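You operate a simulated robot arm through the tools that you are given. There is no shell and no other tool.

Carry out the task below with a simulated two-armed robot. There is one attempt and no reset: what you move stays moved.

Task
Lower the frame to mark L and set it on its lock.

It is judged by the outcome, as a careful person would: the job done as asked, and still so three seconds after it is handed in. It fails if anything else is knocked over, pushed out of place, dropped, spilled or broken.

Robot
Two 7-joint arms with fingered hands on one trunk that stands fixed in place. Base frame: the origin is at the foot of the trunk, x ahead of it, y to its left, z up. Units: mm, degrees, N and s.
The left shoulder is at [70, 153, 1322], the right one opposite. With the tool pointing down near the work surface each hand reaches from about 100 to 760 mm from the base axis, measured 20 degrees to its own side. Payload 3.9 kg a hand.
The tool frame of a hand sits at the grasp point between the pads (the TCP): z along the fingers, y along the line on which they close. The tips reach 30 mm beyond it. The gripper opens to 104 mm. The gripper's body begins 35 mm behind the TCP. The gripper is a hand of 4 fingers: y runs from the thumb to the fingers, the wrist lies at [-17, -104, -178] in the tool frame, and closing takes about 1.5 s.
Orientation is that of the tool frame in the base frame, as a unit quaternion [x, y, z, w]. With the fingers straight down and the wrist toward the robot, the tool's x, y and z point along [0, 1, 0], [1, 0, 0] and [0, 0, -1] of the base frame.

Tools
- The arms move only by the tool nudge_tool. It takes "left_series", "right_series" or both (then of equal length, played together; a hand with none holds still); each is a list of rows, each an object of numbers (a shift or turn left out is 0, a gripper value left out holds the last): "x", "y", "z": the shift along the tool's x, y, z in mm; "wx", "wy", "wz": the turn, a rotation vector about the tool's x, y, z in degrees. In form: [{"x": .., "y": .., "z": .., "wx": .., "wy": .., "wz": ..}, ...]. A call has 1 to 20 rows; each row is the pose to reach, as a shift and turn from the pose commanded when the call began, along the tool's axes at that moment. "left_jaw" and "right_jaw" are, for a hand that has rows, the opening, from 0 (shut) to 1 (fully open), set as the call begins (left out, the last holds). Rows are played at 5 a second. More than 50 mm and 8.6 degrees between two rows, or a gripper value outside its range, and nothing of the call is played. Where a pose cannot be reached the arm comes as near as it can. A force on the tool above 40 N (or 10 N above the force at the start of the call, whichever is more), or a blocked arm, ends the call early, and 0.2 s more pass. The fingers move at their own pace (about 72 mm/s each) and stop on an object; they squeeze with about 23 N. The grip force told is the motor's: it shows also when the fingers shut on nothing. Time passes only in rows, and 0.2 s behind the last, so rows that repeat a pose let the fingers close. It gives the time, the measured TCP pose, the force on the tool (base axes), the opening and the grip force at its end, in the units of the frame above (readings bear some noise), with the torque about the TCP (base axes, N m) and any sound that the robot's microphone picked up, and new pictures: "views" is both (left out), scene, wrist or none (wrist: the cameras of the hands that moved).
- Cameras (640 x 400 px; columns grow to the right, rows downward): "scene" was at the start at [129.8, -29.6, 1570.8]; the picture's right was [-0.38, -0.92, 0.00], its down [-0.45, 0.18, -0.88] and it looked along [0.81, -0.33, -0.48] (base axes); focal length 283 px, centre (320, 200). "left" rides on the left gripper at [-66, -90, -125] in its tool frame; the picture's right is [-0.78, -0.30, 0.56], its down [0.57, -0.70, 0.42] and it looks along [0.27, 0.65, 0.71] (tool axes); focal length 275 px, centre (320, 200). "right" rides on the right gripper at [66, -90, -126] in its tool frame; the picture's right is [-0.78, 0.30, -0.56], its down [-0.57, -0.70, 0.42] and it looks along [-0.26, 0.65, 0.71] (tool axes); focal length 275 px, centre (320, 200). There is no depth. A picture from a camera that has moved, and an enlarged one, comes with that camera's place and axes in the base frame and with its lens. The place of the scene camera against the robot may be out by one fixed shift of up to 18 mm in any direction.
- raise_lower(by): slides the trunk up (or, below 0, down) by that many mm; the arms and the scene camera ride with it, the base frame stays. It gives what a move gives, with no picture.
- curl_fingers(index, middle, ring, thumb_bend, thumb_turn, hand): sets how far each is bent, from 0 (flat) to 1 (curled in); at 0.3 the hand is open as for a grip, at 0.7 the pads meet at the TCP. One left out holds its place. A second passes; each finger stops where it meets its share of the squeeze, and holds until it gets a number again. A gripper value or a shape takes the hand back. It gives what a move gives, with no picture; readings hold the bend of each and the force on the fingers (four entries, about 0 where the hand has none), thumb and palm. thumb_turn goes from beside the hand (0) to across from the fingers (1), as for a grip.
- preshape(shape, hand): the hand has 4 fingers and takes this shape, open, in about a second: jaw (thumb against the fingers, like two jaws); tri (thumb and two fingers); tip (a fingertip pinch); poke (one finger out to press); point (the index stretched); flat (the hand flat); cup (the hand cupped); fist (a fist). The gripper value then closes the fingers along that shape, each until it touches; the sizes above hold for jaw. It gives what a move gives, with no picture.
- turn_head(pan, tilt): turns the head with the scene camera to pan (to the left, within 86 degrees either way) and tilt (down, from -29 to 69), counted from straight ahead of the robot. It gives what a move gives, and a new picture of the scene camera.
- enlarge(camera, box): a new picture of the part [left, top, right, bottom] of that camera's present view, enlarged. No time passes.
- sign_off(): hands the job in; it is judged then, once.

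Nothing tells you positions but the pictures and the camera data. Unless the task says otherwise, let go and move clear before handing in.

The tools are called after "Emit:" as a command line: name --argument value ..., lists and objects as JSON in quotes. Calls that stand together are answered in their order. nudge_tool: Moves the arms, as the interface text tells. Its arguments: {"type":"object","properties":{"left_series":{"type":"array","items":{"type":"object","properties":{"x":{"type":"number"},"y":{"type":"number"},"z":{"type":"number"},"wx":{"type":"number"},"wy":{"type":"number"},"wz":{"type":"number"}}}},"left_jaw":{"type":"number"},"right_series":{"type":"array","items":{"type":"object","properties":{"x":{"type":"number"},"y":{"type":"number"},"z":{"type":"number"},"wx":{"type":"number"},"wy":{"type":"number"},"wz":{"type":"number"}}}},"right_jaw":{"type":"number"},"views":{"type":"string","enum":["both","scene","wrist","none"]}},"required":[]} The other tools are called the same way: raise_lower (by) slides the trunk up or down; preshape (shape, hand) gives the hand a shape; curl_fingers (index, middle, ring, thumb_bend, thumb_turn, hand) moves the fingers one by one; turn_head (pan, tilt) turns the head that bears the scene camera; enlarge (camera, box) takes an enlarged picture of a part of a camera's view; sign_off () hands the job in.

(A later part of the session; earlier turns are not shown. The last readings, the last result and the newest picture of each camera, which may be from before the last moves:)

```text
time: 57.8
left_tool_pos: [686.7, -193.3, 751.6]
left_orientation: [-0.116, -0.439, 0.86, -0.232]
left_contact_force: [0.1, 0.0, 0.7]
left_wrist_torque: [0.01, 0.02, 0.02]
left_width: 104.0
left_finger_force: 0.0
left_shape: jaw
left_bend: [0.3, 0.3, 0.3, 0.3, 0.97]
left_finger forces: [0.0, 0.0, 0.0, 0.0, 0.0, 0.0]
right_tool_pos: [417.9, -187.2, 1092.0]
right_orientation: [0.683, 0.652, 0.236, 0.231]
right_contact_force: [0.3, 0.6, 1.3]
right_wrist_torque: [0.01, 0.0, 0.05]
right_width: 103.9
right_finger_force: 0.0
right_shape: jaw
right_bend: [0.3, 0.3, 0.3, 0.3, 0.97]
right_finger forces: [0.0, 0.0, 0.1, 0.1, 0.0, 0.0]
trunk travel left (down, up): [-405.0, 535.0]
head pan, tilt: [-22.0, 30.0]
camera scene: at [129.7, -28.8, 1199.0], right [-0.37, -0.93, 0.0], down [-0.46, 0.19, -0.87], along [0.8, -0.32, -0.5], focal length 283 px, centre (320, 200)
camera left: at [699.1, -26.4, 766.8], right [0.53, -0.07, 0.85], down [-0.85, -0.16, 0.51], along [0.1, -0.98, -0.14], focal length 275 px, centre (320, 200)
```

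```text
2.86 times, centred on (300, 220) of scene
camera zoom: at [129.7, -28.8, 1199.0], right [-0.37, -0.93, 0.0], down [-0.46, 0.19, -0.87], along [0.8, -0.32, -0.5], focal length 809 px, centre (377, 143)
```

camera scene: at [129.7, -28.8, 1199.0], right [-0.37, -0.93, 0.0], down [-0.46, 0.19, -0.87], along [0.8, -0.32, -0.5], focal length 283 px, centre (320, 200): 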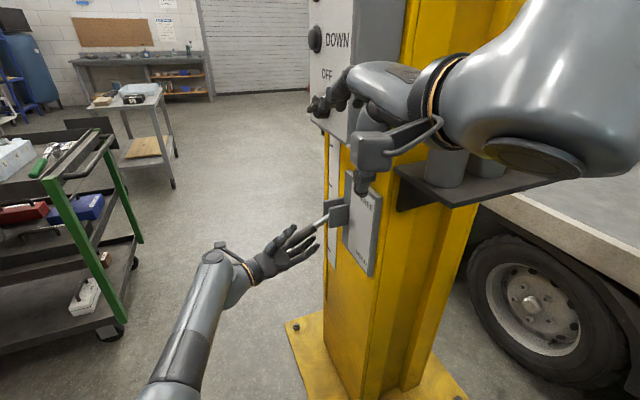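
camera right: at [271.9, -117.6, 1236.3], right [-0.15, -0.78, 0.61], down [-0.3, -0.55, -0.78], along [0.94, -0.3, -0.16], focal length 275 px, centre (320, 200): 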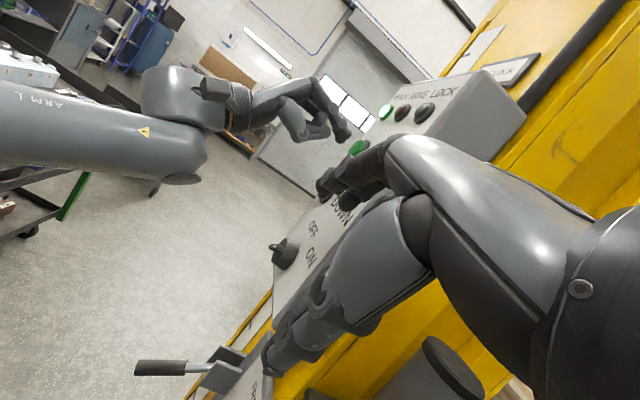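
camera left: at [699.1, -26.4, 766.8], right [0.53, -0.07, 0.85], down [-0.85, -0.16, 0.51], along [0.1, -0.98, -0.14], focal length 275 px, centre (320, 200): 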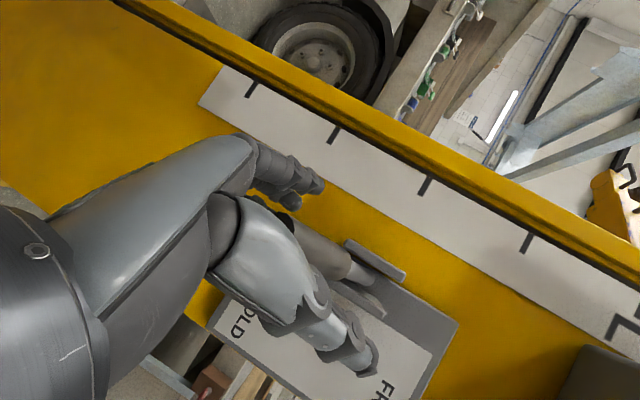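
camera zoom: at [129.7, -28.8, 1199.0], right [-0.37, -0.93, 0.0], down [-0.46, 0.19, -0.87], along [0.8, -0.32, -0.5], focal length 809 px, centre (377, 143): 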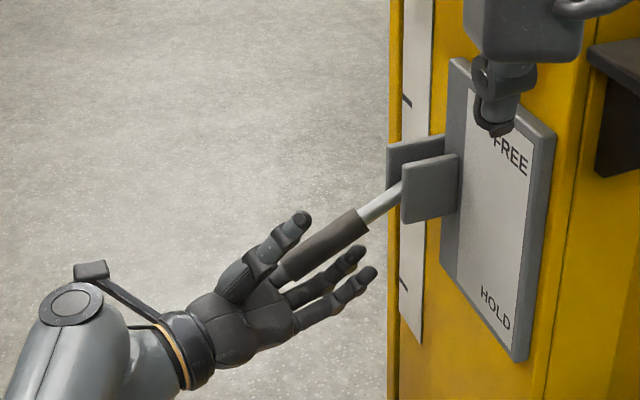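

The handle lies between thumb and fingers. Closing the grip.

Emit:
nudge_tool --left_series '[{"x": 0}, {"x": 0}, {"x": 0}, {"x": 0}, {"x": 0}, {"x": 0}, {"x": 0}, {"x": 0}]' --left_jaw 0 --views "both"

Emit:
enlarge --camera "scene" --box '[200, 150, 400, 290]'

```text
time: 59.5
left_tool_pos: [688.3, -193.3, 753.1]
left_orientation: [-0.117, -0.44, 0.86, -0.232]
left_contact_force: [2.8, -1.4, 4.6]
left_wrist_torque: [0.0, 0.06, 0.07]
left_width: 17.9
left_finger_force: 23.1
left_shape: jaw
left_bend: [0.73, 0.54, 0.62, 0.74, 1.0]
left_finger forces: [10.9, 6.8, 0.0, 0.0, 18.6, 0.0]
right_tool_pos: [418.5, -187.3, 1091.4]
right_orientation: [0.681, 0.652, 0.237, 0.232]
right_contact_force: [0.9, -0.3, 0.6]
right_wrist_torque: [0.01, -0.02, -0.01]
right_width: 104.0
right_finger_force: 0.0
right_shape: jaw
right_bend: [0.3, 0.3, 0.3, 0.3, 0.97]
right_finger forces: [0.0, 0.1, 0.1, 0.1, 0.0, 0.0]
trunk travel left (down, up): [-405.0, 535.0]
head pan, tilt: [-22.0, 30.0]
camera scene: at [129.4, -28.8, 1199.1], right [-0.37, -0.93, 0.0], down [-0.46, 0.19, -0.87], along [0.8, -0.32, -0.5], focal length 283 px, centre (320, 200)
camera left: at [699.0, -26.3, 767.3], right [0.52, -0.07, 0.85], down [-0.85, -0.16, 0.51], along [0.1, -0.98, -0.14], focal length 275 px, centre (320, 200)
```

scene: 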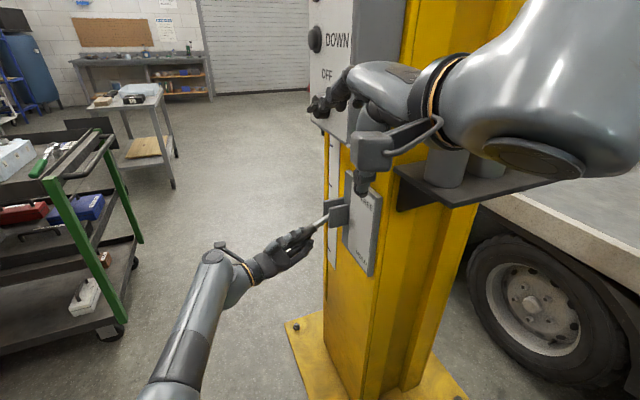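
left: 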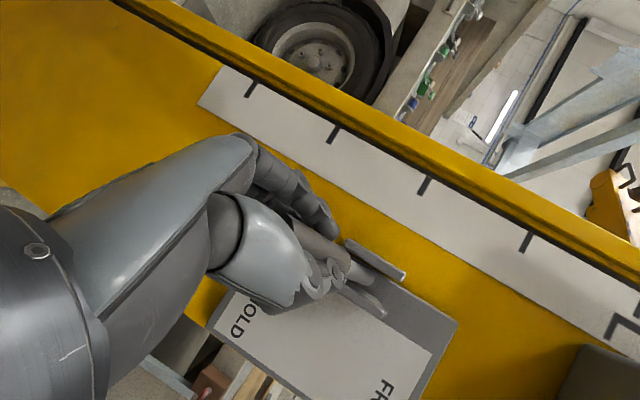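

```text
2.86 times, centred on (300, 220) of scene
camera zoom: at [129.4, -28.8, 1199.1], right [-0.37, -0.93, 0.0], down [-0.46, 0.19, -0.87], along [0.8, -0.32, -0.5], focal length 809 px, centre (377, 143)
```

zoom: 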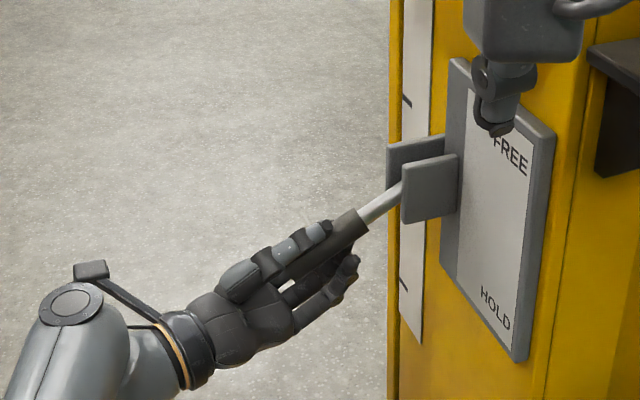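

Good grip. I'll swing the lever up along its arc about the pivot (~[686, -285, 820]), first half-way, watching forces.

Emit:
nudge_tool --left_series '[{"x": -5.9, "y": -10.3, "z": 0.7, "wx": -5.2, "wy": 3}, {"x": -11.8, "y": -20.5, "z": 2.2, "wx": -10.4, "wy": 6}, {"x": -17.6, "y": -30.6, "z": 5.2, "wx": -15.6, "wy": 9}, {"x": -23.2, "y": -40.3, "z": 9.2, "wx": -20.8, "wy": 12}, {"x": -28.5, "y": -49.6, "z": 14.6, "wx": -26, "wy": 15}]' --views "both"

Emit:
enlarge --camera "scene" --box '[200, 150, 400, 290]'

```text
time: 60.6
left_tool_pos: [684.7, -177.1, 782.0]
left_orientation: [-0.157, -0.617, 0.748, -0.189]
left_contact_force: [7.8, -25.6, -17.1]
left_wrist_torque: [-0.58, -0.23, 0.15]
left_width: 20.0
left_finger_force: 23.0
left_shape: jaw
left_bend: [0.73, 0.46, 0.59, 0.79, 1.0]
left_finger forces: [0.0, 21.8, 6.1, 0.0, 0.0, 0.1]
right_tool_pos: [421.4, -189.2, 1089.6]
right_orientation: [0.681, 0.653, 0.237, 0.23]
right_contact_force: [0.1, 0.6, 0.1]
right_wrist_torque: [-0.02, -0.02, -0.02]
right_width: 104.3
right_finger_force: 0.1
right_shape: jaw
right_bend: [0.3, 0.3, 0.3, 0.3, 0.97]
right_finger forces: [0.0, 0.0, 0.1, 0.0, 0.0, 0.0]
trunk travel left (down, up): [-405.0, 535.0]
head pan, tilt: [-22.0, 30.0]
stopped in row 5 (left hand): the force on the tool passed its limit at 46 N (the readings are from after the stop); the commanded pose is now the measured one
camera scene: at [133.2, -32.6, 1198.5], right [-0.38, -0.93, 0.0], down [-0.47, 0.19, -0.86], along [0.8, -0.33, -0.5], focal length 283 px, centre (320, 200)
camera left: at [700.1, -32.8, 866.4], right [0.54, -0.43, 0.73], down [-0.84, -0.35, 0.42], along [0.08, -0.83, -0.55], focal length 275 px, centre (320, 200)
```

scene: 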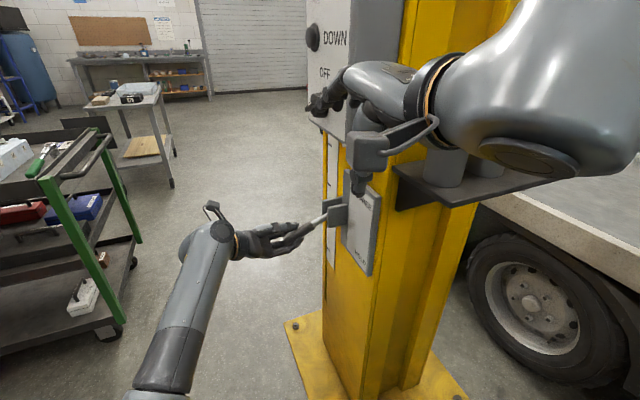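
left: 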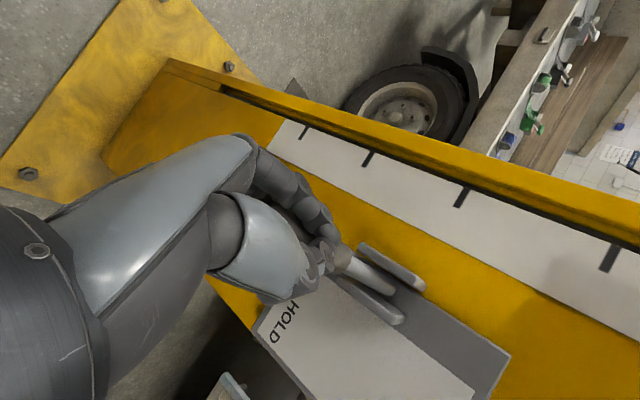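

```text
2.86 times, centred on (300, 220) of scene
camera zoom: at [133.2, -32.6, 1198.5], right [-0.38, -0.93, 0.0], down [-0.47, 0.19, -0.86], along [0.8, -0.33, -0.5], focal length 809 px, centre (377, 143)
```

zoom: 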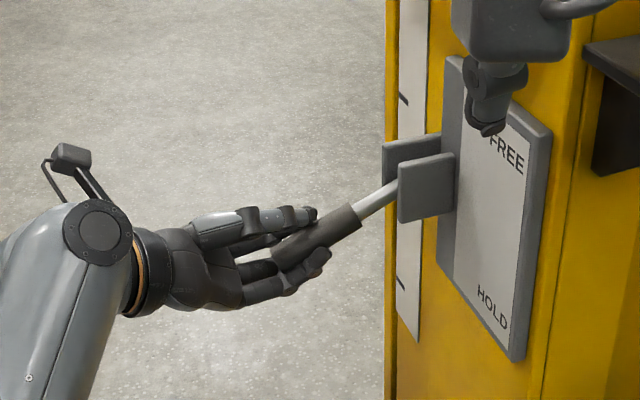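

The lever resists (~28 N) and the call stopped on force. Before pushing further I'll check whether the frame is still OFF LOCK.

Emit:
turn_head --pan -22 --tilt 5

Emit:
enlarge --camera "scene" --box '[280, 0, 440, 100]'

Emit:
enlarge --camera "left" --box '[240, 180, 480, 360]'

```text
time: 61.5
left_tool_pos: [685.3, -178.3, 782.8]
left_orientation: [-0.158, -0.617, 0.747, -0.19]
left_contact_force: [-5.3, -23.7, -24.6]
left_wrist_torque: [-0.36, 0.28, 0.03]
left_width: 20.2
left_finger_force: 23.4
left_shape: jaw
left_bend: [0.73, 0.46, 0.58, 0.79, 1.0]
left_finger forces: [0.0, 21.1, 14.9, 0.0, 0.0, 0.0]
right_tool_pos: [421.5, -191.0, 1089.2]
right_orientation: [0.681, 0.653, 0.237, 0.229]
right_contact_force: [0.5, -0.6, 0.2]
right_wrist_torque: [0.02, 0.02, -0.02]
right_width: 104.2
right_finger_force: 0.1
right_shape: jaw
right_bend: [0.3, 0.3, 0.3, 0.3, 0.97]
right_finger forces: [0.0, 0.0, 0.1, 0.0, 0.0, 0.0]
trunk travel left (down, up): [-405.0, 535.0]
head pan, tilt: [-22.0, 5.0]
camera scene: at [134.0, -35.3, 1238.7], right [-0.38, -0.93, 0.0], down [-0.08, 0.04, -1.0], along [0.92, -0.38, -0.09], focal length 283 px, centre (320, 200)
```

scene: 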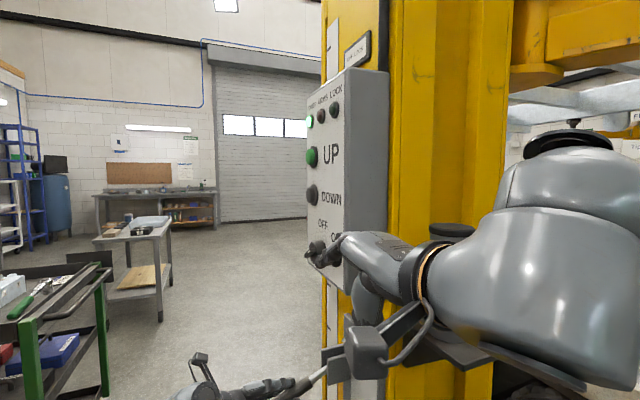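

```text
4.00 times, centred on (360, 50) of scene
camera zoom: at [134.0, -35.3, 1238.7], right [-0.38, -0.93, 0.0], down [-0.08, 0.04, -1.0], along [0.92, -0.38, -0.09], focal length 1133 px, centre (160, 800)
```

zoom: 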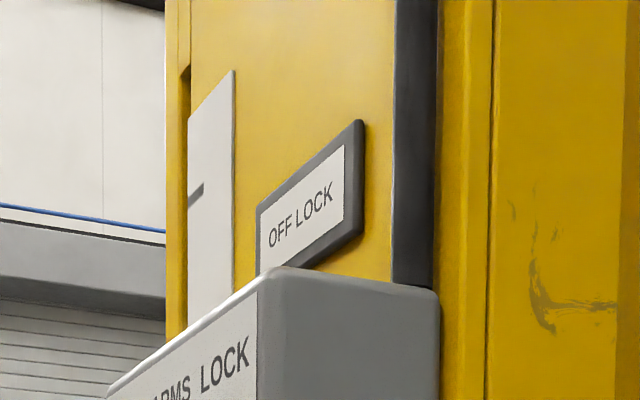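

```text
2.22 times, centred on (360, 270) of left
camera zoom: at [700.3, -33.1, 867.4], right [0.54, -0.43, 0.73], down [-0.84, -0.35, 0.41], along [0.08, -0.83, -0.55], focal length 612 px, centre (231, 44)
```

zoom: 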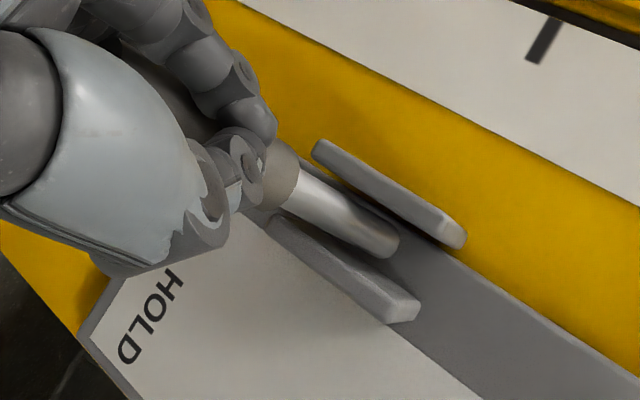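

Still OFF LOCK, so the lever is simply stiff or sprung, and the finger pads yield. I'll let go and back off, and see whether the lever stays or springs back.

Emit:
nudge_tool --left_series '[{"z": 0}, {"z": 0}, {"z": 0}, {"z": 0}, {"z": 0}, {"z": 0}]' --left_jaw 1 --views "wrist"

Emit:
turn_head --pan -22 --tilt 30

Emit:
enlarge --camera "scene" --box '[200, 150, 400, 290]'

```text
time: 62.9
left_tool_pos: [684.6, -173.9, 787.1]
left_orientation: [-0.158, -0.614, 0.748, -0.194]
left_contact_force: [2.1, 1.4, -3.7]
left_wrist_torque: [0.08, -0.13, -0.02]
left_width: 103.6
left_finger_force: 0.1
left_shape: jaw
left_bend: [0.3, 0.3, 0.29, 0.3, 0.97]
left_finger forces: [0.1, 0.0, 3.4, 0.1, 0.0, 0.1]
right_tool_pos: [419.2, -186.2, 1091.9]
right_orientation: [0.68, 0.654, 0.237, 0.232]
right_contact_force: [-0.1, -0.6, 0.3]
right_wrist_torque: [-0.02, 0.01, 0.0]
right_width: 103.9
right_finger_force: 0.0
right_shape: jaw
right_bend: [0.3, 0.3, 0.3, 0.3, 0.97]
right_finger forces: [0.0, 0.0, 0.1, 0.0, 0.0, 0.1]
trunk travel left (down, up): [-405.0, 535.0]
head pan, tilt: [-22.0, 5.0]
camera left: at [698.9, -28.5, 871.0], right [0.53, -0.42, 0.73], down [-0.84, -0.35, 0.41], along [0.08, -0.84, -0.54], focal length 275 px, centre (320, 200)
```

left: 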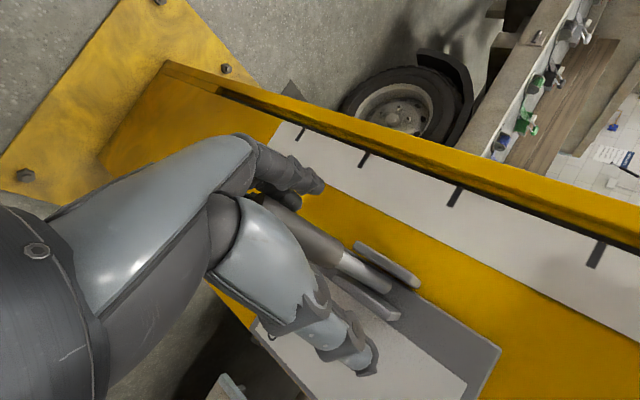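

```text
time: 63.8
left_tool_pos: [685.3, -173.7, 787.7]
left_orientation: [-0.158, -0.615, 0.748, -0.194]
left_contact_force: [1.4, 0.4, -3.6]
left_wrist_torque: [0.03, -0.11, -0.04]
left_width: 103.4
left_finger_force: 0.0
left_shape: jaw
left_bend: [0.3, 0.3, 0.29, 0.3, 0.97]
left_finger forces: [0.1, 0.1, 3.2, 0.1, 0.0, 0.0]
right_tool_pos: [419.2, -186.7, 1089.5]
right_orientation: [0.68, 0.654, 0.237, 0.231]
right_contact_force: [0.6, 0.1, -0.4]
right_wrist_torque: [-0.01, 0.04, -0.02]
right_width: 104.2
right_finger_force: 0.2
right_shape: jaw
right_bend: [0.3, 0.3, 0.3, 0.3, 0.97]
right_finger forces: [0.0, 0.0, 0.1, 0.0, 0.1, 0.1]
trunk travel left (down, up): [-405.0, 535.0]
head pan, tilt: [-22.0, 30.0]
camera scene: at [130.4, -29.2, 1199.0], right [-0.37, -0.93, 0.0], down [-0.46, 0.19, -0.87], along [0.8, -0.32, -0.5], focal length 283 px, centre (320, 200)
```

scene: 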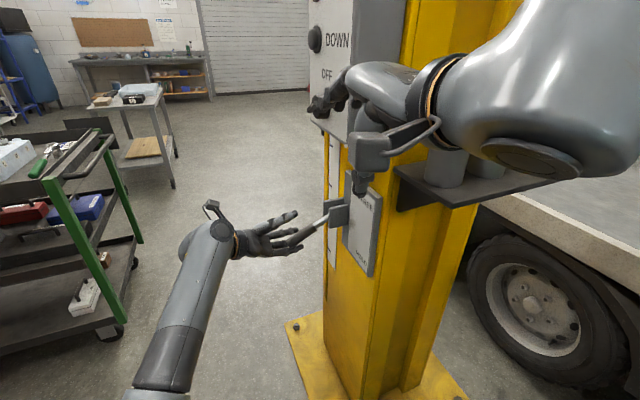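

```text
2.86 times, centred on (300, 220) of scene
camera zoom: at [130.4, -29.2, 1199.0], right [-0.37, -0.93, 0.0], down [-0.46, 0.19, -0.87], along [0.8, -0.32, -0.5], focal length 809 px, centre (377, 143)
```

zoom: 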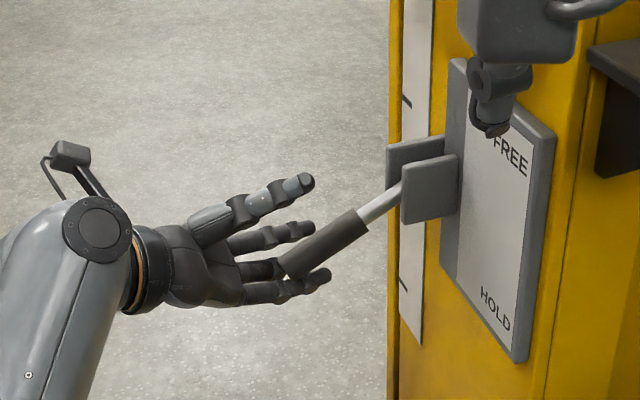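

The lever springs back when released, so it must be held up at FREE while DOWN is pressed — left hand on the lever, right hand on the button. The finger pads aren't strong enough, so I'll support the handle with the back of a fist. First, back the left hand off.

Emit:
nudge_tool --left_series '[{"z": -36}, {"z": -73}, {"z": -110}, {"z": -110}]' --views "scene"

Emit:
enlarge --camera "scene" --box '[200, 150, 400, 290]'

```text
time: 64.8
left_tool_pos: [685.3, -64.5, 766.1]
left_orientation: [-0.16, -0.614, 0.748, -0.195]
left_contact_force: [0.6, 0.8, 0.6]
left_wrist_torque: [0.02, 0.02, 0.0]
left_width: 103.9
left_finger_force: 0.0
left_shape: jaw
left_bend: [0.3, 0.3, 0.3, 0.3, 0.97]
left_finger forces: [0.0, 0.0, 0.0, 0.1, 0.0, 0.0]
right_tool_pos: [419.0, -186.8, 1090.6]
right_orientation: [0.681, 0.653, 0.238, 0.232]
right_contact_force: [1.3, -0.5, -0.5]
right_wrist_torque: [0.0, 0.01, 0.04]
right_width: 104.1
right_finger_force: 0.1
right_shape: jaw
right_bend: [0.3, 0.3, 0.3, 0.3, 0.97]
right_finger forces: [0.0, 0.1, 0.0, 0.0, 0.0, 0.0]
trunk travel left (down, up): [-405.0, 535.0]
head pan, tilt: [-22.0, 30.0]
camera scene: at [129.6, -29.7, 1199.0], right [-0.37, -0.93, 0.0], down [-0.46, 0.19, -0.87], along [0.8, -0.32, -0.5], focal length 283 px, centre (320, 200)
```

scene: 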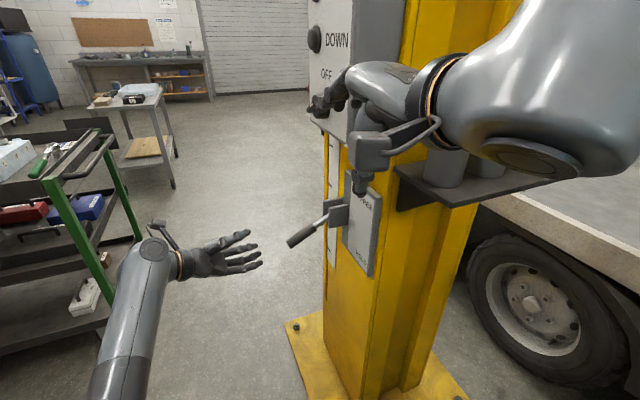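

```text
2.86 times, centred on (300, 220) of scene
camera zoom: at [129.6, -29.7, 1199.0], right [-0.37, -0.93, 0.0], down [-0.46, 0.19, -0.87], along [0.8, -0.32, -0.5], focal length 809 px, centre (377, 143)
```

zoom: 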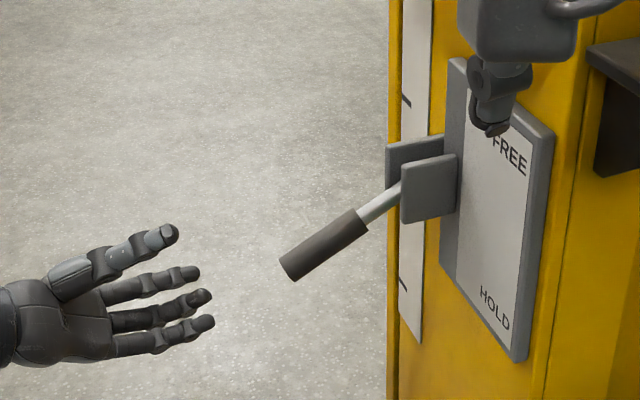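

Emit:
nudge_tool --left_series '[{"x": 5.3, "y": 4.5, "z": -3.3, "wx": -1.5, "wy": 4.3, "wz": 6.6}, {"x": 10.7, "y": 9, "z": -6.7, "wx": -3, "wy": 8.7, "wz": 13.1}, {"x": 16, "y": 13.5, "z": -10, "wx": -4.5, "wy": 13, "wz": 19.7}, {"x": 21.4, "y": 18, "z": -13.3, "wx": -6, "wy": 17.3, "wz": 26.2}, {"x": 26.7, "y": 22.6, "z": -16.7, "wx": -7.4, "wy": 21.7, "wz": 32.8}, {"x": 32, "y": 27, "z": -20, "wx": -8.9, "wy": 26, "wz": 39.3}, {"x": 37.4, "y": 31.6, "z": -23.3, "wx": -10.4, "wy": 30.3, "wz": 45.9}, {"x": 42.8, "y": 36, "z": -26.7, "wx": -11.9, "wy": 34.7, "wz": 52.4}, {"x": 48, "y": 40.6, "z": -30, "wx": -13.4, "wy": 39, "wz": 59}, {"x": 53.4, "y": 45, "z": -33.3, "wx": -14.9, "wy": 43.3, "wz": 65.6}, {"x": 58.8, "y": 49.6, "z": -36.7, "wx": -16.4, "wy": 47.7, "wz": 72.1}, {"x": 64, "y": 54, "z": -40, "wx": -17.9, "wy": 52, "wz": 78.7}, {"x": 69.5, "y": 58.6, "z": -43.3, "wx": -19.4, "wy": 56.3, "wz": 85.2}, {"x": 74.8, "y": 63, "z": -46.7, "wx": -20.8, "wy": 60.7, "wz": 91.8}, {"x": 80, "y": 67.6, "z": -50, "wx": -22.3, "wy": 65, "wz": 98.3}, {"x": 85.5, "y": 72, "z": -53.3, "wx": -23.8, "wy": 69.3, "wz": 104.9}, {"x": 90.9, "y": 76.7, "z": -56.7, "wx": -25.3, "wy": 73.7, "wz": 111.4}, {"x": 96.2, "y": 81.2, "z": -60, "wx": -26.8, "wy": 78, "wz": 118}, {"x": 96.2, "y": 81.2, "z": -60, "wx": -26.8, "wy": 78, "wz": 118}]' --views "both"

```text
time: 68.8
left_tool_pos: [639.2, -30.5, 640.2]
left_orientation: [0.879, 0.298, 0.112, 0.355]
left_contact_force: [0.1, 0.6, 0.2]
left_wrist_torque: [0.02, 0.0, 0.0]
left_width: 103.7
left_finger_force: 0.1
left_shape: jaw
left_bend: [0.3, 0.3, 0.3, 0.3, 0.97]
left_finger forces: [0.0, 0.1, 0.0, 0.0, 0.0, 0.1]
right_tool_pos: [419.3, -186.4, 1090.8]
right_orientation: [0.68, 0.654, 0.238, 0.231]
right_contact_force: [0.7, 0.2, 0.8]
right_wrist_torque: [0.01, -0.03, 0.02]
right_width: 104.0
right_finger_force: 0.2
right_shape: jaw
right_bend: [0.3, 0.3, 0.3, 0.3, 0.97]
right_finger forces: [0.0, 0.1, 0.0, 0.0, 0.0, 0.0]
trunk travel left (down, up): [-405.0, 535.0]
head pan, tilt: [-22.0, 30.0]
camera scene: at [129.6, -29.2, 1199.1], right [-0.37, -0.93, 0.0], down [-0.46, 0.19, -0.87], along [0.8, -0.32, -0.5], focal length 283 px, centre (320, 200)
camera left: at [495.9, 51.3, 669.0], right [-0.52, -0.61, -0.6], down [0.32, 0.51, -0.8], along [0.79, -0.61, -0.07], focal length 275 px, centre (320, 200)
```

scene: 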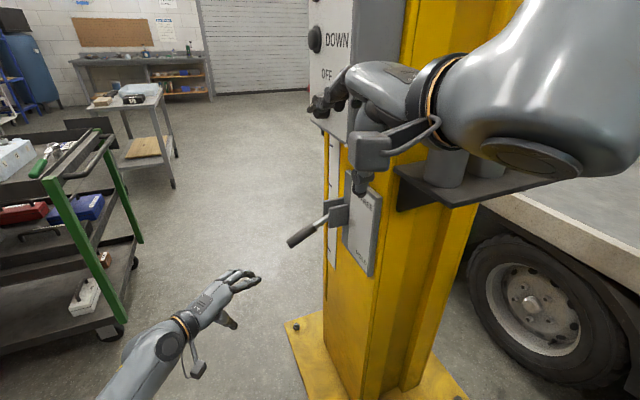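
left: 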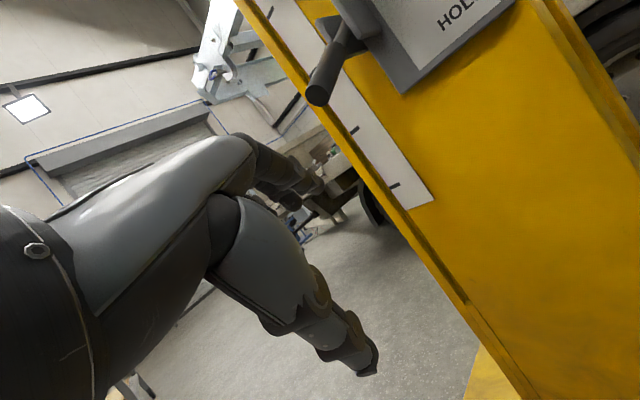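

Emit:
preshape --shape "fist" --hand "left"

Emit:
enlarge --camera "scene" --box '[120, 190, 380, 370]'

Emit:
enlarge --camera "left" --box '[0, 0, 640, 400]'

```text
time: 69.7
left_tool_pos: [640.4, -30.6, 639.3]
left_orientation: [0.879, 0.298, 0.111, 0.355]
left_contact_force: [-0.1, 0.0, -0.8]
left_wrist_torque: [0.02, 0.01, 0.02]
left_width: 0.0
left_finger_force: 0.1
left_shape: fist
left_bend: [1.0, 1.0, 1.0, 0.84, 0.84]
left_finger forces: [0.0, 0.1, 0.1, 0.0, 0.0, 0.0]
right_tool_pos: [420.0, -187.3, 1090.7]
right_orientation: [0.68, 0.654, 0.238, 0.232]
right_contact_force: [-0.1, 0.5, 1.0]
right_wrist_torque: [-0.02, 0.01, 0.0]
right_width: 104.2
right_finger_force: 0.0
right_shape: jaw
right_bend: [0.3, 0.3, 0.3, 0.3, 0.97]
right_finger forces: [0.0, 0.0, 0.1, 0.0, 0.1, 0.0]
trunk travel left (down, up): [-405.0, 535.0]
head pan, tilt: [-22.0, 30.0]
```

```text
2.22 times, centred on (250, 280) of scene
camera zoom: at [129.6, -29.1, 1199.1], right [-0.37, -0.93, 0.0], down [-0.46, 0.19, -0.87], along [0.8, -0.32, -0.5], focal length 629 px, centre (476, 22)
```

zoom: 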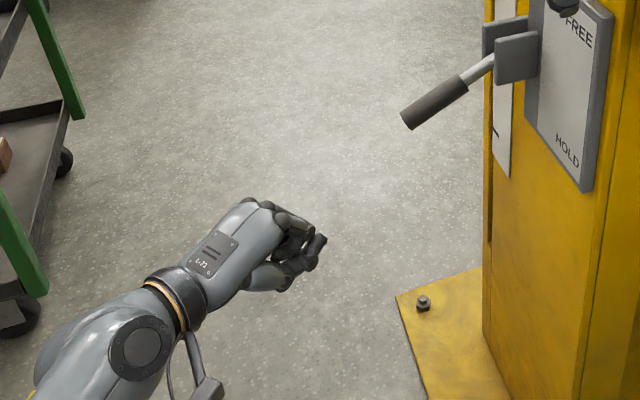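

```text
1.00 times, centred on (320, 200) of left (not enlarged: the box is as wide or as high as the picture)
camera zoom: at [495.9, 51.3, 669.1], right [-0.52, -0.61, -0.59], down [0.32, 0.51, -0.8], along [0.79, -0.61, -0.07], focal length 275 px, centre (320, 200)
```

zoom: 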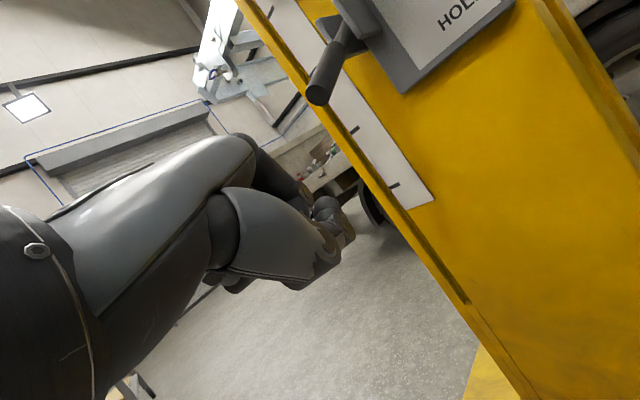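

The fist's back faces up. Now I'll slide it in under the lever's handle end, about 50 mm below it.

Emit:
nudge_tool --left_series '[{"x": -1, "y": -4, "z": 30}, {"x": -1, "y": -9, "z": 61}, {"x": -8, "y": 13, "z": 82}, {"x": -14, "y": 35, "z": 103}, {"x": -21, "y": 57, "z": 124}, {"x": -27, "y": 78, "z": 144}, {"x": -27, "y": 78, "z": 144}]' --views "both"

Emit:
enlarge --camera "scene" --box '[200, 170, 400, 310]'

```text
time: 71.3
left_tool_pos: [708.3, -174.6, 592.1]
left_orientation: [0.879, 0.297, 0.11, 0.357]
left_contact_force: [-0.5, -0.2, 0.1]
left_wrist_torque: [0.01, -0.01, -0.04]
left_width: 0.0
left_finger_force: 0.1
left_shape: fist
left_bend: [1.0, 1.0, 1.0, 0.84, 0.84]
left_finger forces: [0.0, 0.0, 0.0, 0.1, 0.1, 0.1]
right_tool_pos: [418.1, -185.1, 1092.5]
right_orientation: [0.68, 0.653, 0.238, 0.232]
right_contact_force: [-1.0, 0.3, -0.9]
right_wrist_torque: [-0.02, -0.02, 0.0]
right_width: 103.9
right_finger_force: 0.1
right_shape: jaw
right_bend: [0.3, 0.3, 0.3, 0.3, 0.97]
right_finger forces: [0.1, 0.0, 0.0, 0.1, 0.0, 0.0]
trunk travel left (down, up): [-405.0, 535.0]
head pan, tilt: [-22.0, 30.0]
camera scene: at [129.4, -28.5, 1199.1], right [-0.37, -0.93, 0.0], down [-0.46, 0.19, -0.87], along [0.8, -0.32, -0.5], focal length 283 px, centre (320, 200)
camera left: at [564.3, -91.9, 621.3], right [-0.52, -0.61, -0.59], down [0.32, 0.51, -0.8], along [0.79, -0.61, -0.07], focal length 275 px, centre (320, 200)
```

scene: 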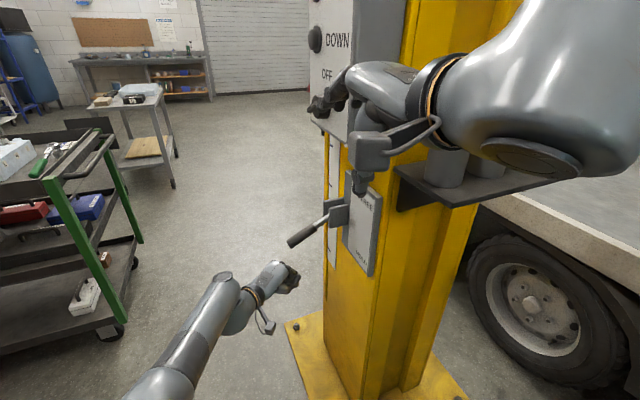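
left: 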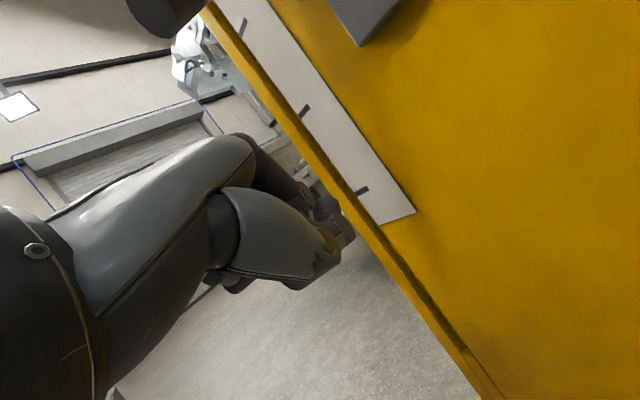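

```text
2.86 times, centred on (300, 240) of scene
camera zoom: at [129.4, -28.5, 1199.1], right [-0.37, -0.93, 0.0], down [-0.46, 0.19, -0.87], along [0.8, -0.32, -0.5], focal length 809 px, centre (377, 86)
```

zoom: 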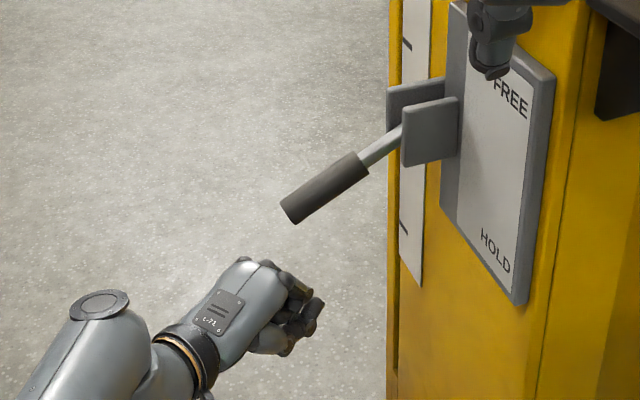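

Shift slightly sideways to centre under the handle and raise until contact.

Emit:
nudge_tool --left_series '[{"x": -15, "y": 7, "z": -7}, {"x": -15, "y": 14, "z": -14}, {"x": -15, "y": 21, "z": -22}, {"x": -15, "y": 28, "z": -29}, {"x": -15, "y": 28, "z": -29}]' --views "scene"

Emit:
enlarge --camera "scene" --box '[200, 170, 400, 310]'

```text
time: 72.5
left_tool_pos: [697.8, -179.9, 632.5]
left_orientation: [0.879, 0.298, 0.111, 0.355]
left_contact_force: [-0.9, -0.2, -0.4]
left_wrist_torque: [-0.03, -0.04, 0.03]
left_width: 0.2
left_finger_force: 0.1
left_shape: fist
left_bend: [1.0, 1.0, 1.0, 0.84, 0.84]
left_finger forces: [0.0, 0.0, 0.0, 0.0, 0.0, 0.0]
right_tool_pos: [417.9, -187.5, 1091.3]
right_orientation: [0.68, 0.654, 0.237, 0.232]
right_contact_force: [-0.9, 0.1, -0.2]
right_wrist_torque: [-0.04, 0.01, 0.02]
right_width: 103.8
right_finger_force: 0.1
right_shape: jaw
right_bend: [0.3, 0.3, 0.3, 0.3, 0.97]
right_finger forces: [0.0, 0.0, 0.1, 0.0, 0.0, 0.0]
trunk travel left (down, up): [-405.0, 535.0]
head pan, tilt: [-22.0, 30.0]
camera scene: at [129.7, -29.2, 1199.0], right [-0.37, -0.93, 0.0], down [-0.46, 0.19, -0.87], along [0.8, -0.32, -0.5], focal length 283 px, centre (320, 200)
```

scene: 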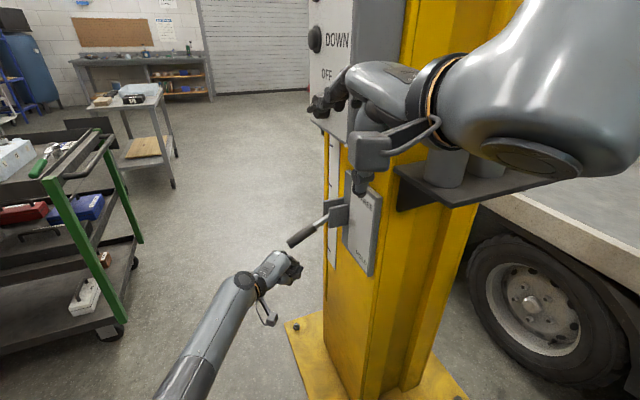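

```text
2.86 times, centred on (300, 240) of scene
camera zoom: at [129.7, -29.2, 1199.0], right [-0.37, -0.93, 0.0], down [-0.46, 0.19, -0.87], along [0.8, -0.32, -0.5], focal length 809 px, centre (377, 86)
```

zoom: 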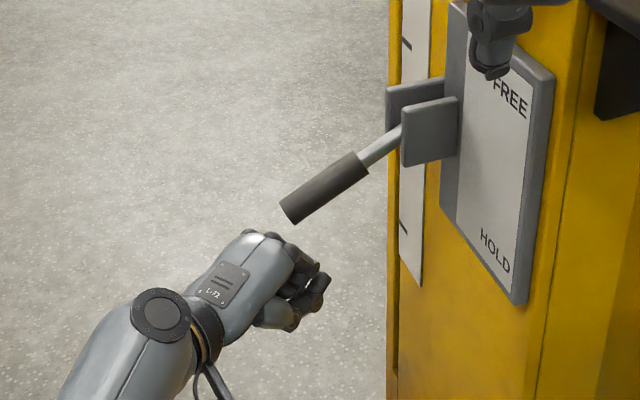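

Just below contact. I'll keep raising slowly, watching the force.

Emit:
nudge_tool --left_series '[{"y": 5.5, "z": -5.8}, {"y": 11, "z": -11.6}, {"y": 16.6, "z": -17.4}, {"y": 22, "z": -23}, {"y": 27.6, "z": -29}]' --views "scene"

Emit:
enlarge --camera "scene" --box '[200, 170, 400, 310]'

```text
time: 73.7
left_tool_pos: [699.4, -180.2, 661.9]
left_orientation: [0.881, 0.299, 0.107, 0.35]
left_contact_force: [-11.2, 3.9, -26.4]
left_wrist_torque: [-0.57, -1.27, 0.03]
left_width: 0.0
left_finger_force: 0.1
left_shape: fist
left_bend: [1.0, 1.0, 1.0, 0.84, 0.84]
left_finger forces: [27.5, 0.0, 0.1, 0.0, 0.0, 0.1]
right_tool_pos: [422.0, -186.0, 1089.3]
right_orientation: [0.68, 0.655, 0.237, 0.23]
right_contact_force: [-0.1, -0.4, 0.1]
right_wrist_torque: [-0.01, -0.02, -0.02]
right_width: 103.9
right_finger_force: 0.1
right_shape: jaw
right_bend: [0.3, 0.3, 0.3, 0.3, 0.97]
right_finger forces: [0.0, 0.1, 0.0, 0.0, 0.0, 0.1]
trunk travel left (down, up): [-405.0, 535.0]
head pan, tilt: [-22.0, 30.0]
camera scene: at [132.1, -29.4, 1198.2], right [-0.37, -0.93, 0.0], down [-0.47, 0.19, -0.86], along [0.8, -0.32, -0.5], focal length 283 px, centre (320, 200)
```

scene: 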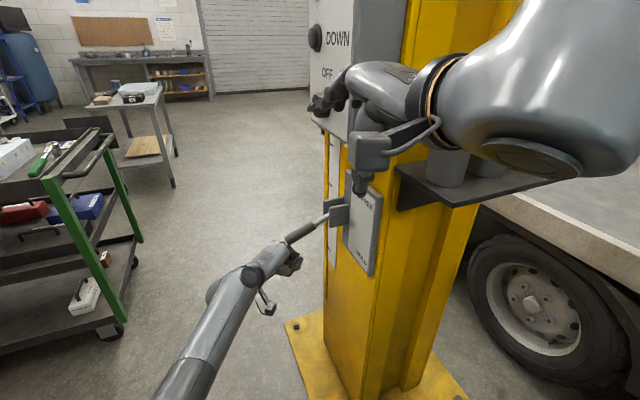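

```text
2.86 times, centred on (300, 240) of scene
camera zoom: at [132.1, -29.4, 1198.2], right [-0.37, -0.93, 0.0], down [-0.47, 0.19, -0.86], along [0.8, -0.32, -0.5], focal length 809 px, centre (377, 86)
```

zoom: 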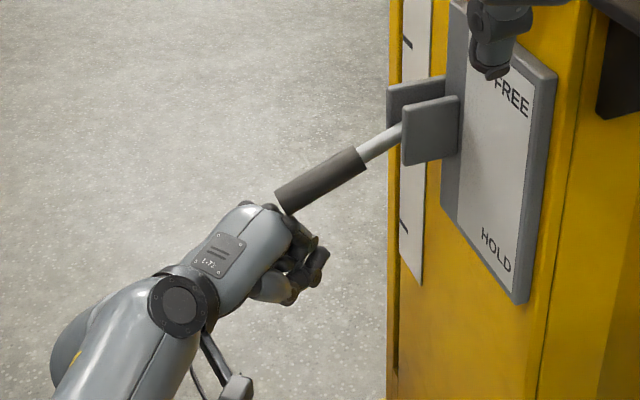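

Contact made, ~26 N on the knuckle, and the lever has begun to move. I'll now follow the lever's arc upward, gently rolling the hand with it.

Emit:
nudge_tool --left_series '[{"x": 7, "y": 1.7, "z": -15.5, "wx": 2.6, "wy": 1.5, "wz": 1.3}, {"x": 14, "y": 3.4, "z": -31, "wx": 5.3, "wy": 2.9, "wz": 2.7}, {"x": 19.2, "y": 8, "z": -46.3, "wx": 7.9, "wy": 4.4, "wz": 4}, {"x": 24.5, "y": 12.6, "z": -61.6, "wx": 10.5, "wy": 5.9, "wz": 5.4}]' --views "both"

Emit:
enlarge --camera "scene" --box '[200, 170, 400, 310]'

```text
time: 74.0
left_tool_pos: [694.6, -174.8, 663.3]
left_orientation: [0.889, 0.297, 0.107, 0.332]
left_contact_force: [-3.8, -3.5, -14.2]
left_wrist_torque: [0.15, -0.46, 0.12]
left_width: 0.1
left_finger_force: 0.0
left_shape: fist
left_bend: [1.0, 1.0, 1.0, 0.84, 0.84]
left_finger forces: [14.9, 0.2, 0.1, 0.1, 0.1, 0.1]
right_tool_pos: [419.5, -187.4, 1092.2]
right_orientation: [0.68, 0.653, 0.238, 0.231]
right_contact_force: [-0.2, -0.1, -0.5]
right_wrist_torque: [-0.02, 0.0, -0.03]
right_width: 104.0
right_finger_force: 0.0
right_shape: jaw
right_bend: [0.3, 0.3, 0.3, 0.3, 0.97]
right_finger forces: [0.2, 0.1, 0.0, 0.0, 0.0, 0.0]
trunk travel left (down, up): [-405.0, 535.0]
head pan, tilt: [-22.0, 30.0]
stopped in row 1 (left hand): the force on the tool passed its limit at 45 N (the readings are from after the stop); the commanded pose is now the measured one
camera scene: at [129.5, -29.6, 1199.3], right [-0.38, -0.93, 0.0], down [-0.46, 0.19, -0.87], along [0.8, -0.33, -0.5], focal length 283 px, centre (320, 200)
camera left: at [552.3, -92.6, 698.1], right [-0.54, -0.58, -0.61], down [0.3, 0.54, -0.78], along [0.78, -0.61, -0.12], focal length 275 px, centre (320, 200)
```

scene: 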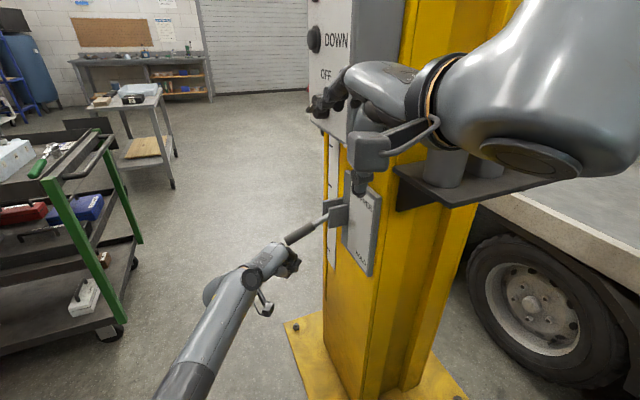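
left: 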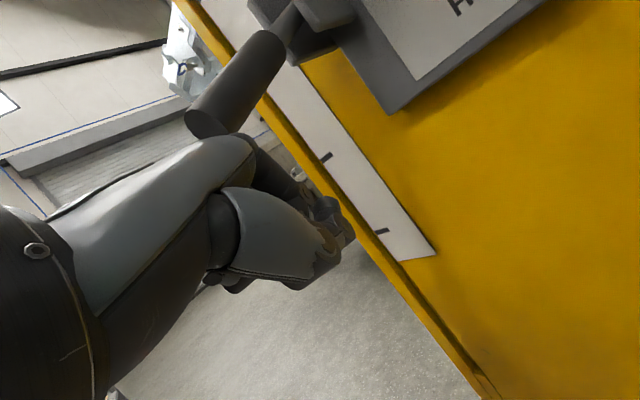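

```text
2.86 times, centred on (300, 240) of scene
camera zoom: at [129.5, -29.6, 1199.3], right [-0.38, -0.93, 0.0], down [-0.46, 0.19, -0.87], along [0.8, -0.33, -0.5], focal length 809 px, centre (377, 86)
```

zoom: 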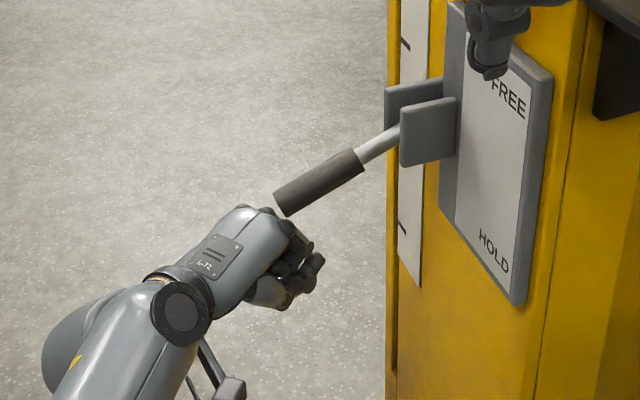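

The lever resists abruptly. I'll test its behaviour: raise a few millimetres slowly, then hold, to see whether it creeps or acts like a spring.

Emit:
nudge_tool --left_series '[{"y": 2, "z": -2.1}, {"y": 4, "z": -4.2}, {"y": 6, "z": -6.3}, {"y": 6, "z": -6.3}, {"y": 6, "z": -6.3}, {"y": 6, "z": -6.3}, {"y": 6, "z": -6.3}]' --views "scene"

Emit:
nudge_tool --left_series '[{"y": 0, "z": 0}, {"y": 0, "z": 0}, {"y": 0, "z": 0}, {"y": 0, "z": 0}, {"y": 0, "z": 0}]' --views "none"

Emit:
enlarge --camera "scene" --box '[200, 170, 400, 310]'

```text
time: 74.7
left_tool_pos: [693.2, -172.9, 662.4]
left_orientation: [0.891, 0.296, 0.104, 0.328]
left_contact_force: [-2.0, -0.5, -8.6]
left_wrist_torque: [0.03, -0.27, 0.03]
left_width: 0.1
left_finger_force: 0.2
left_shape: fist
left_bend: [1.0, 1.0, 1.0, 0.84, 0.84]
left_finger forces: [6.9, 1.3, 0.0, 0.0, 0.0, 0.0]
right_tool_pos: [419.5, -187.5, 1091.9]
right_orientation: [0.681, 0.654, 0.237, 0.23]
right_contact_force: [-0.8, 0.5, -0.2]
right_wrist_torque: [0.0, 0.03, -0.01]
right_width: 104.0
right_finger_force: 0.1
right_shape: jaw
right_bend: [0.3, 0.3, 0.3, 0.3, 0.97]
right_finger forces: [0.1, 0.0, 0.1, 0.1, 0.0, 0.0]
trunk travel left (down, up): [-405.0, 535.0]
head pan, tilt: [-22.0, 30.0]
stopped in row 3 (left hand): the force on the tool passed its limit at 42 N (the readings are from after the stop); the commanded pose is now the measured one
camera scene: at [130.2, -29.2, 1199.4], right [-0.37, -0.93, 0.0], down [-0.46, 0.19, -0.87], along [0.8, -0.32, -0.5], focal length 283 px, centre (320, 200)
```

scene: 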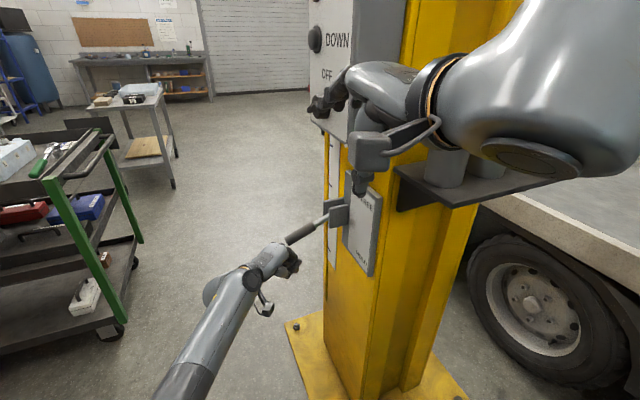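

```text
time: 75.8
left_tool_pos: [694.0, -172.6, 662.9]
left_orientation: [0.891, 0.296, 0.104, 0.329]
left_contact_force: [-12.2, 3.5, -15.8]
left_wrist_torque: [-0.4, -1.11, 0.03]
left_width: 0.0
left_finger_force: 0.0
left_shape: fist
left_bend: [1.0, 1.0, 1.0, 0.84, 0.84]
left_finger forces: [18.6, 1.5, 0.1, 0.1, 0.0, 0.1]
right_tool_pos: [420.4, -186.0, 1091.2]
right_orientation: [0.68, 0.654, 0.237, 0.231]
right_contact_force: [-0.6, -0.5, 0.3]
right_wrist_torque: [-0.01, -0.02, 0.0]
right_width: 104.1
right_finger_force: 0.0
right_shape: jaw
right_bend: [0.3, 0.3, 0.3, 0.3, 0.97]
right_finger forces: [0.0, 0.0, 0.0, 0.0, 0.0, 0.0]
trunk travel left (down, up): [-405.0, 535.0]
head pan, tilt: [-22.0, 30.0]
```

```text
2.86 times, centred on (300, 240) of scene
camera zoom: at [130.3, -29.2, 1198.8], right [-0.37, -0.93, 0.0], down [-0.46, 0.19, -0.87], along [0.8, -0.32, -0.5], focal length 809 px, centre (377, 86)
```

zoom: 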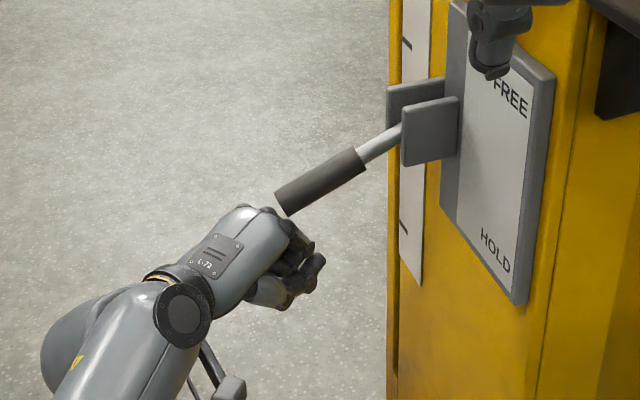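

The lever gives ~5° and then stops hard in both tries — as if the catch is still bearing. Let me check the display and pointer again.

Emit:
turn_head --pan -22 --tilt 0

Emit:
enlarge --camera "scene" --box '[280, 0, 400, 120]'

Emit:
enlarge --camera "left" --box '[160, 0, 480, 200]'

Emit:
enlarge --camera "right" --box '[0, 0, 640, 400]'

```text
time: 76.8
left_tool_pos: [693.4, -172.9, 661.6]
left_orientation: [0.891, 0.296, 0.105, 0.329]
left_contact_force: [-16.7, 5.8, -20.3]
left_wrist_torque: [-0.54, -1.5, 0.05]
left_width: 0.0
left_finger_force: 0.0
left_shape: fist
left_bend: [1.0, 1.0, 1.0, 0.84, 0.84]
left_finger forces: [24.8, 1.5, 0.0, 0.0, 0.0, 0.0]
right_tool_pos: [421.0, -186.1, 1090.9]
right_orientation: [0.681, 0.654, 0.237, 0.232]
right_contact_force: [0.0, 0.3, -0.4]
right_wrist_torque: [-0.02, 0.01, 0.01]
right_width: 103.7
right_finger_force: 0.1
right_shape: jaw
right_bend: [0.3, 0.3, 0.3, 0.3, 0.97]
right_finger forces: [0.0, 0.0, 0.0, 0.1, 0.1, 0.0]
trunk travel left (down, up): [-405.0, 535.0]
head pan, tilt: [-22.0, 0.0]
camera scene: at [130.1, -29.0, 1247.1], right [-0.37, -0.93, 0.0], down [0.0, 0.0, -1.0], along [0.93, -0.37, 0.0], focal length 283 px, centre (320, 200)
```

scene: 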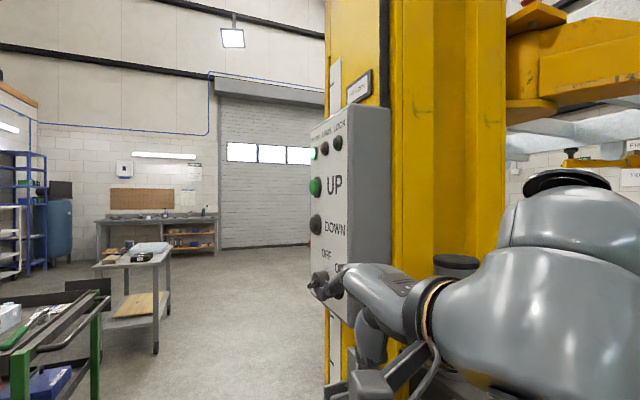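

```text
3.33 times, centred on (340, 60) of scene
camera zoom: at [130.1, -29.0, 1247.1], right [-0.37, -0.93, 0.0], down [0.0, 0.0, -1.0], along [0.93, -0.37, 0.0], focal length 944 px, centre (253, 667)
```

zoom: 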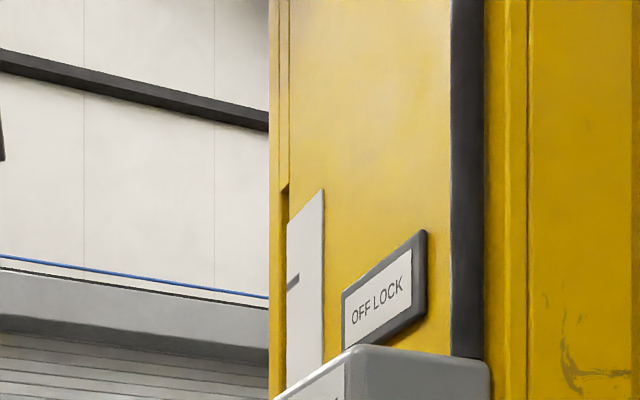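

```text
2.00 times, centred on (320, 100) of left
camera zoom: at [551.6, -91.5, 699.7], right [-0.55, -0.58, -0.61], down [0.3, 0.55, -0.78], along [0.78, -0.61, -0.12], focal length 551 px, centre (320, 400)
```

zoom: 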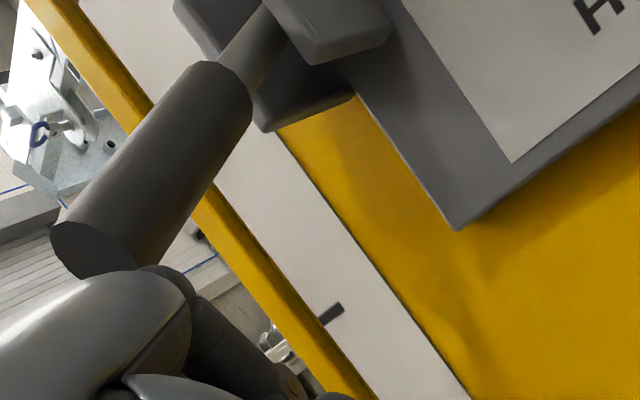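

```text
1.00 times, centred on (320, 200) of right (not enlarged: the box is as wide or as high as the picture)
camera zoom: at [274.4, -117.9, 1135.8], right [-0.14, -0.78, 0.6], down [-0.3, -0.55, -0.78], along [0.94, -0.29, -0.16], focal length 275 px, centre (320, 200)
```

zoom: 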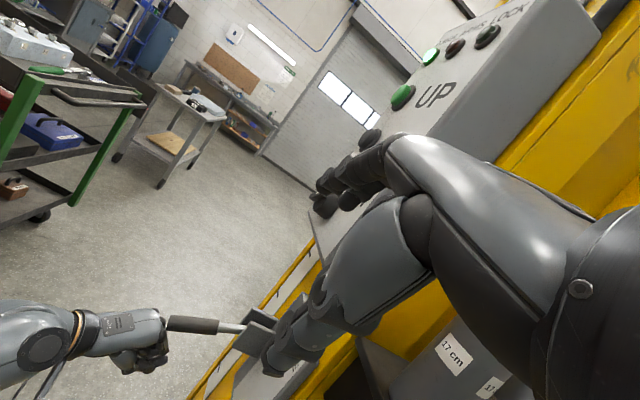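

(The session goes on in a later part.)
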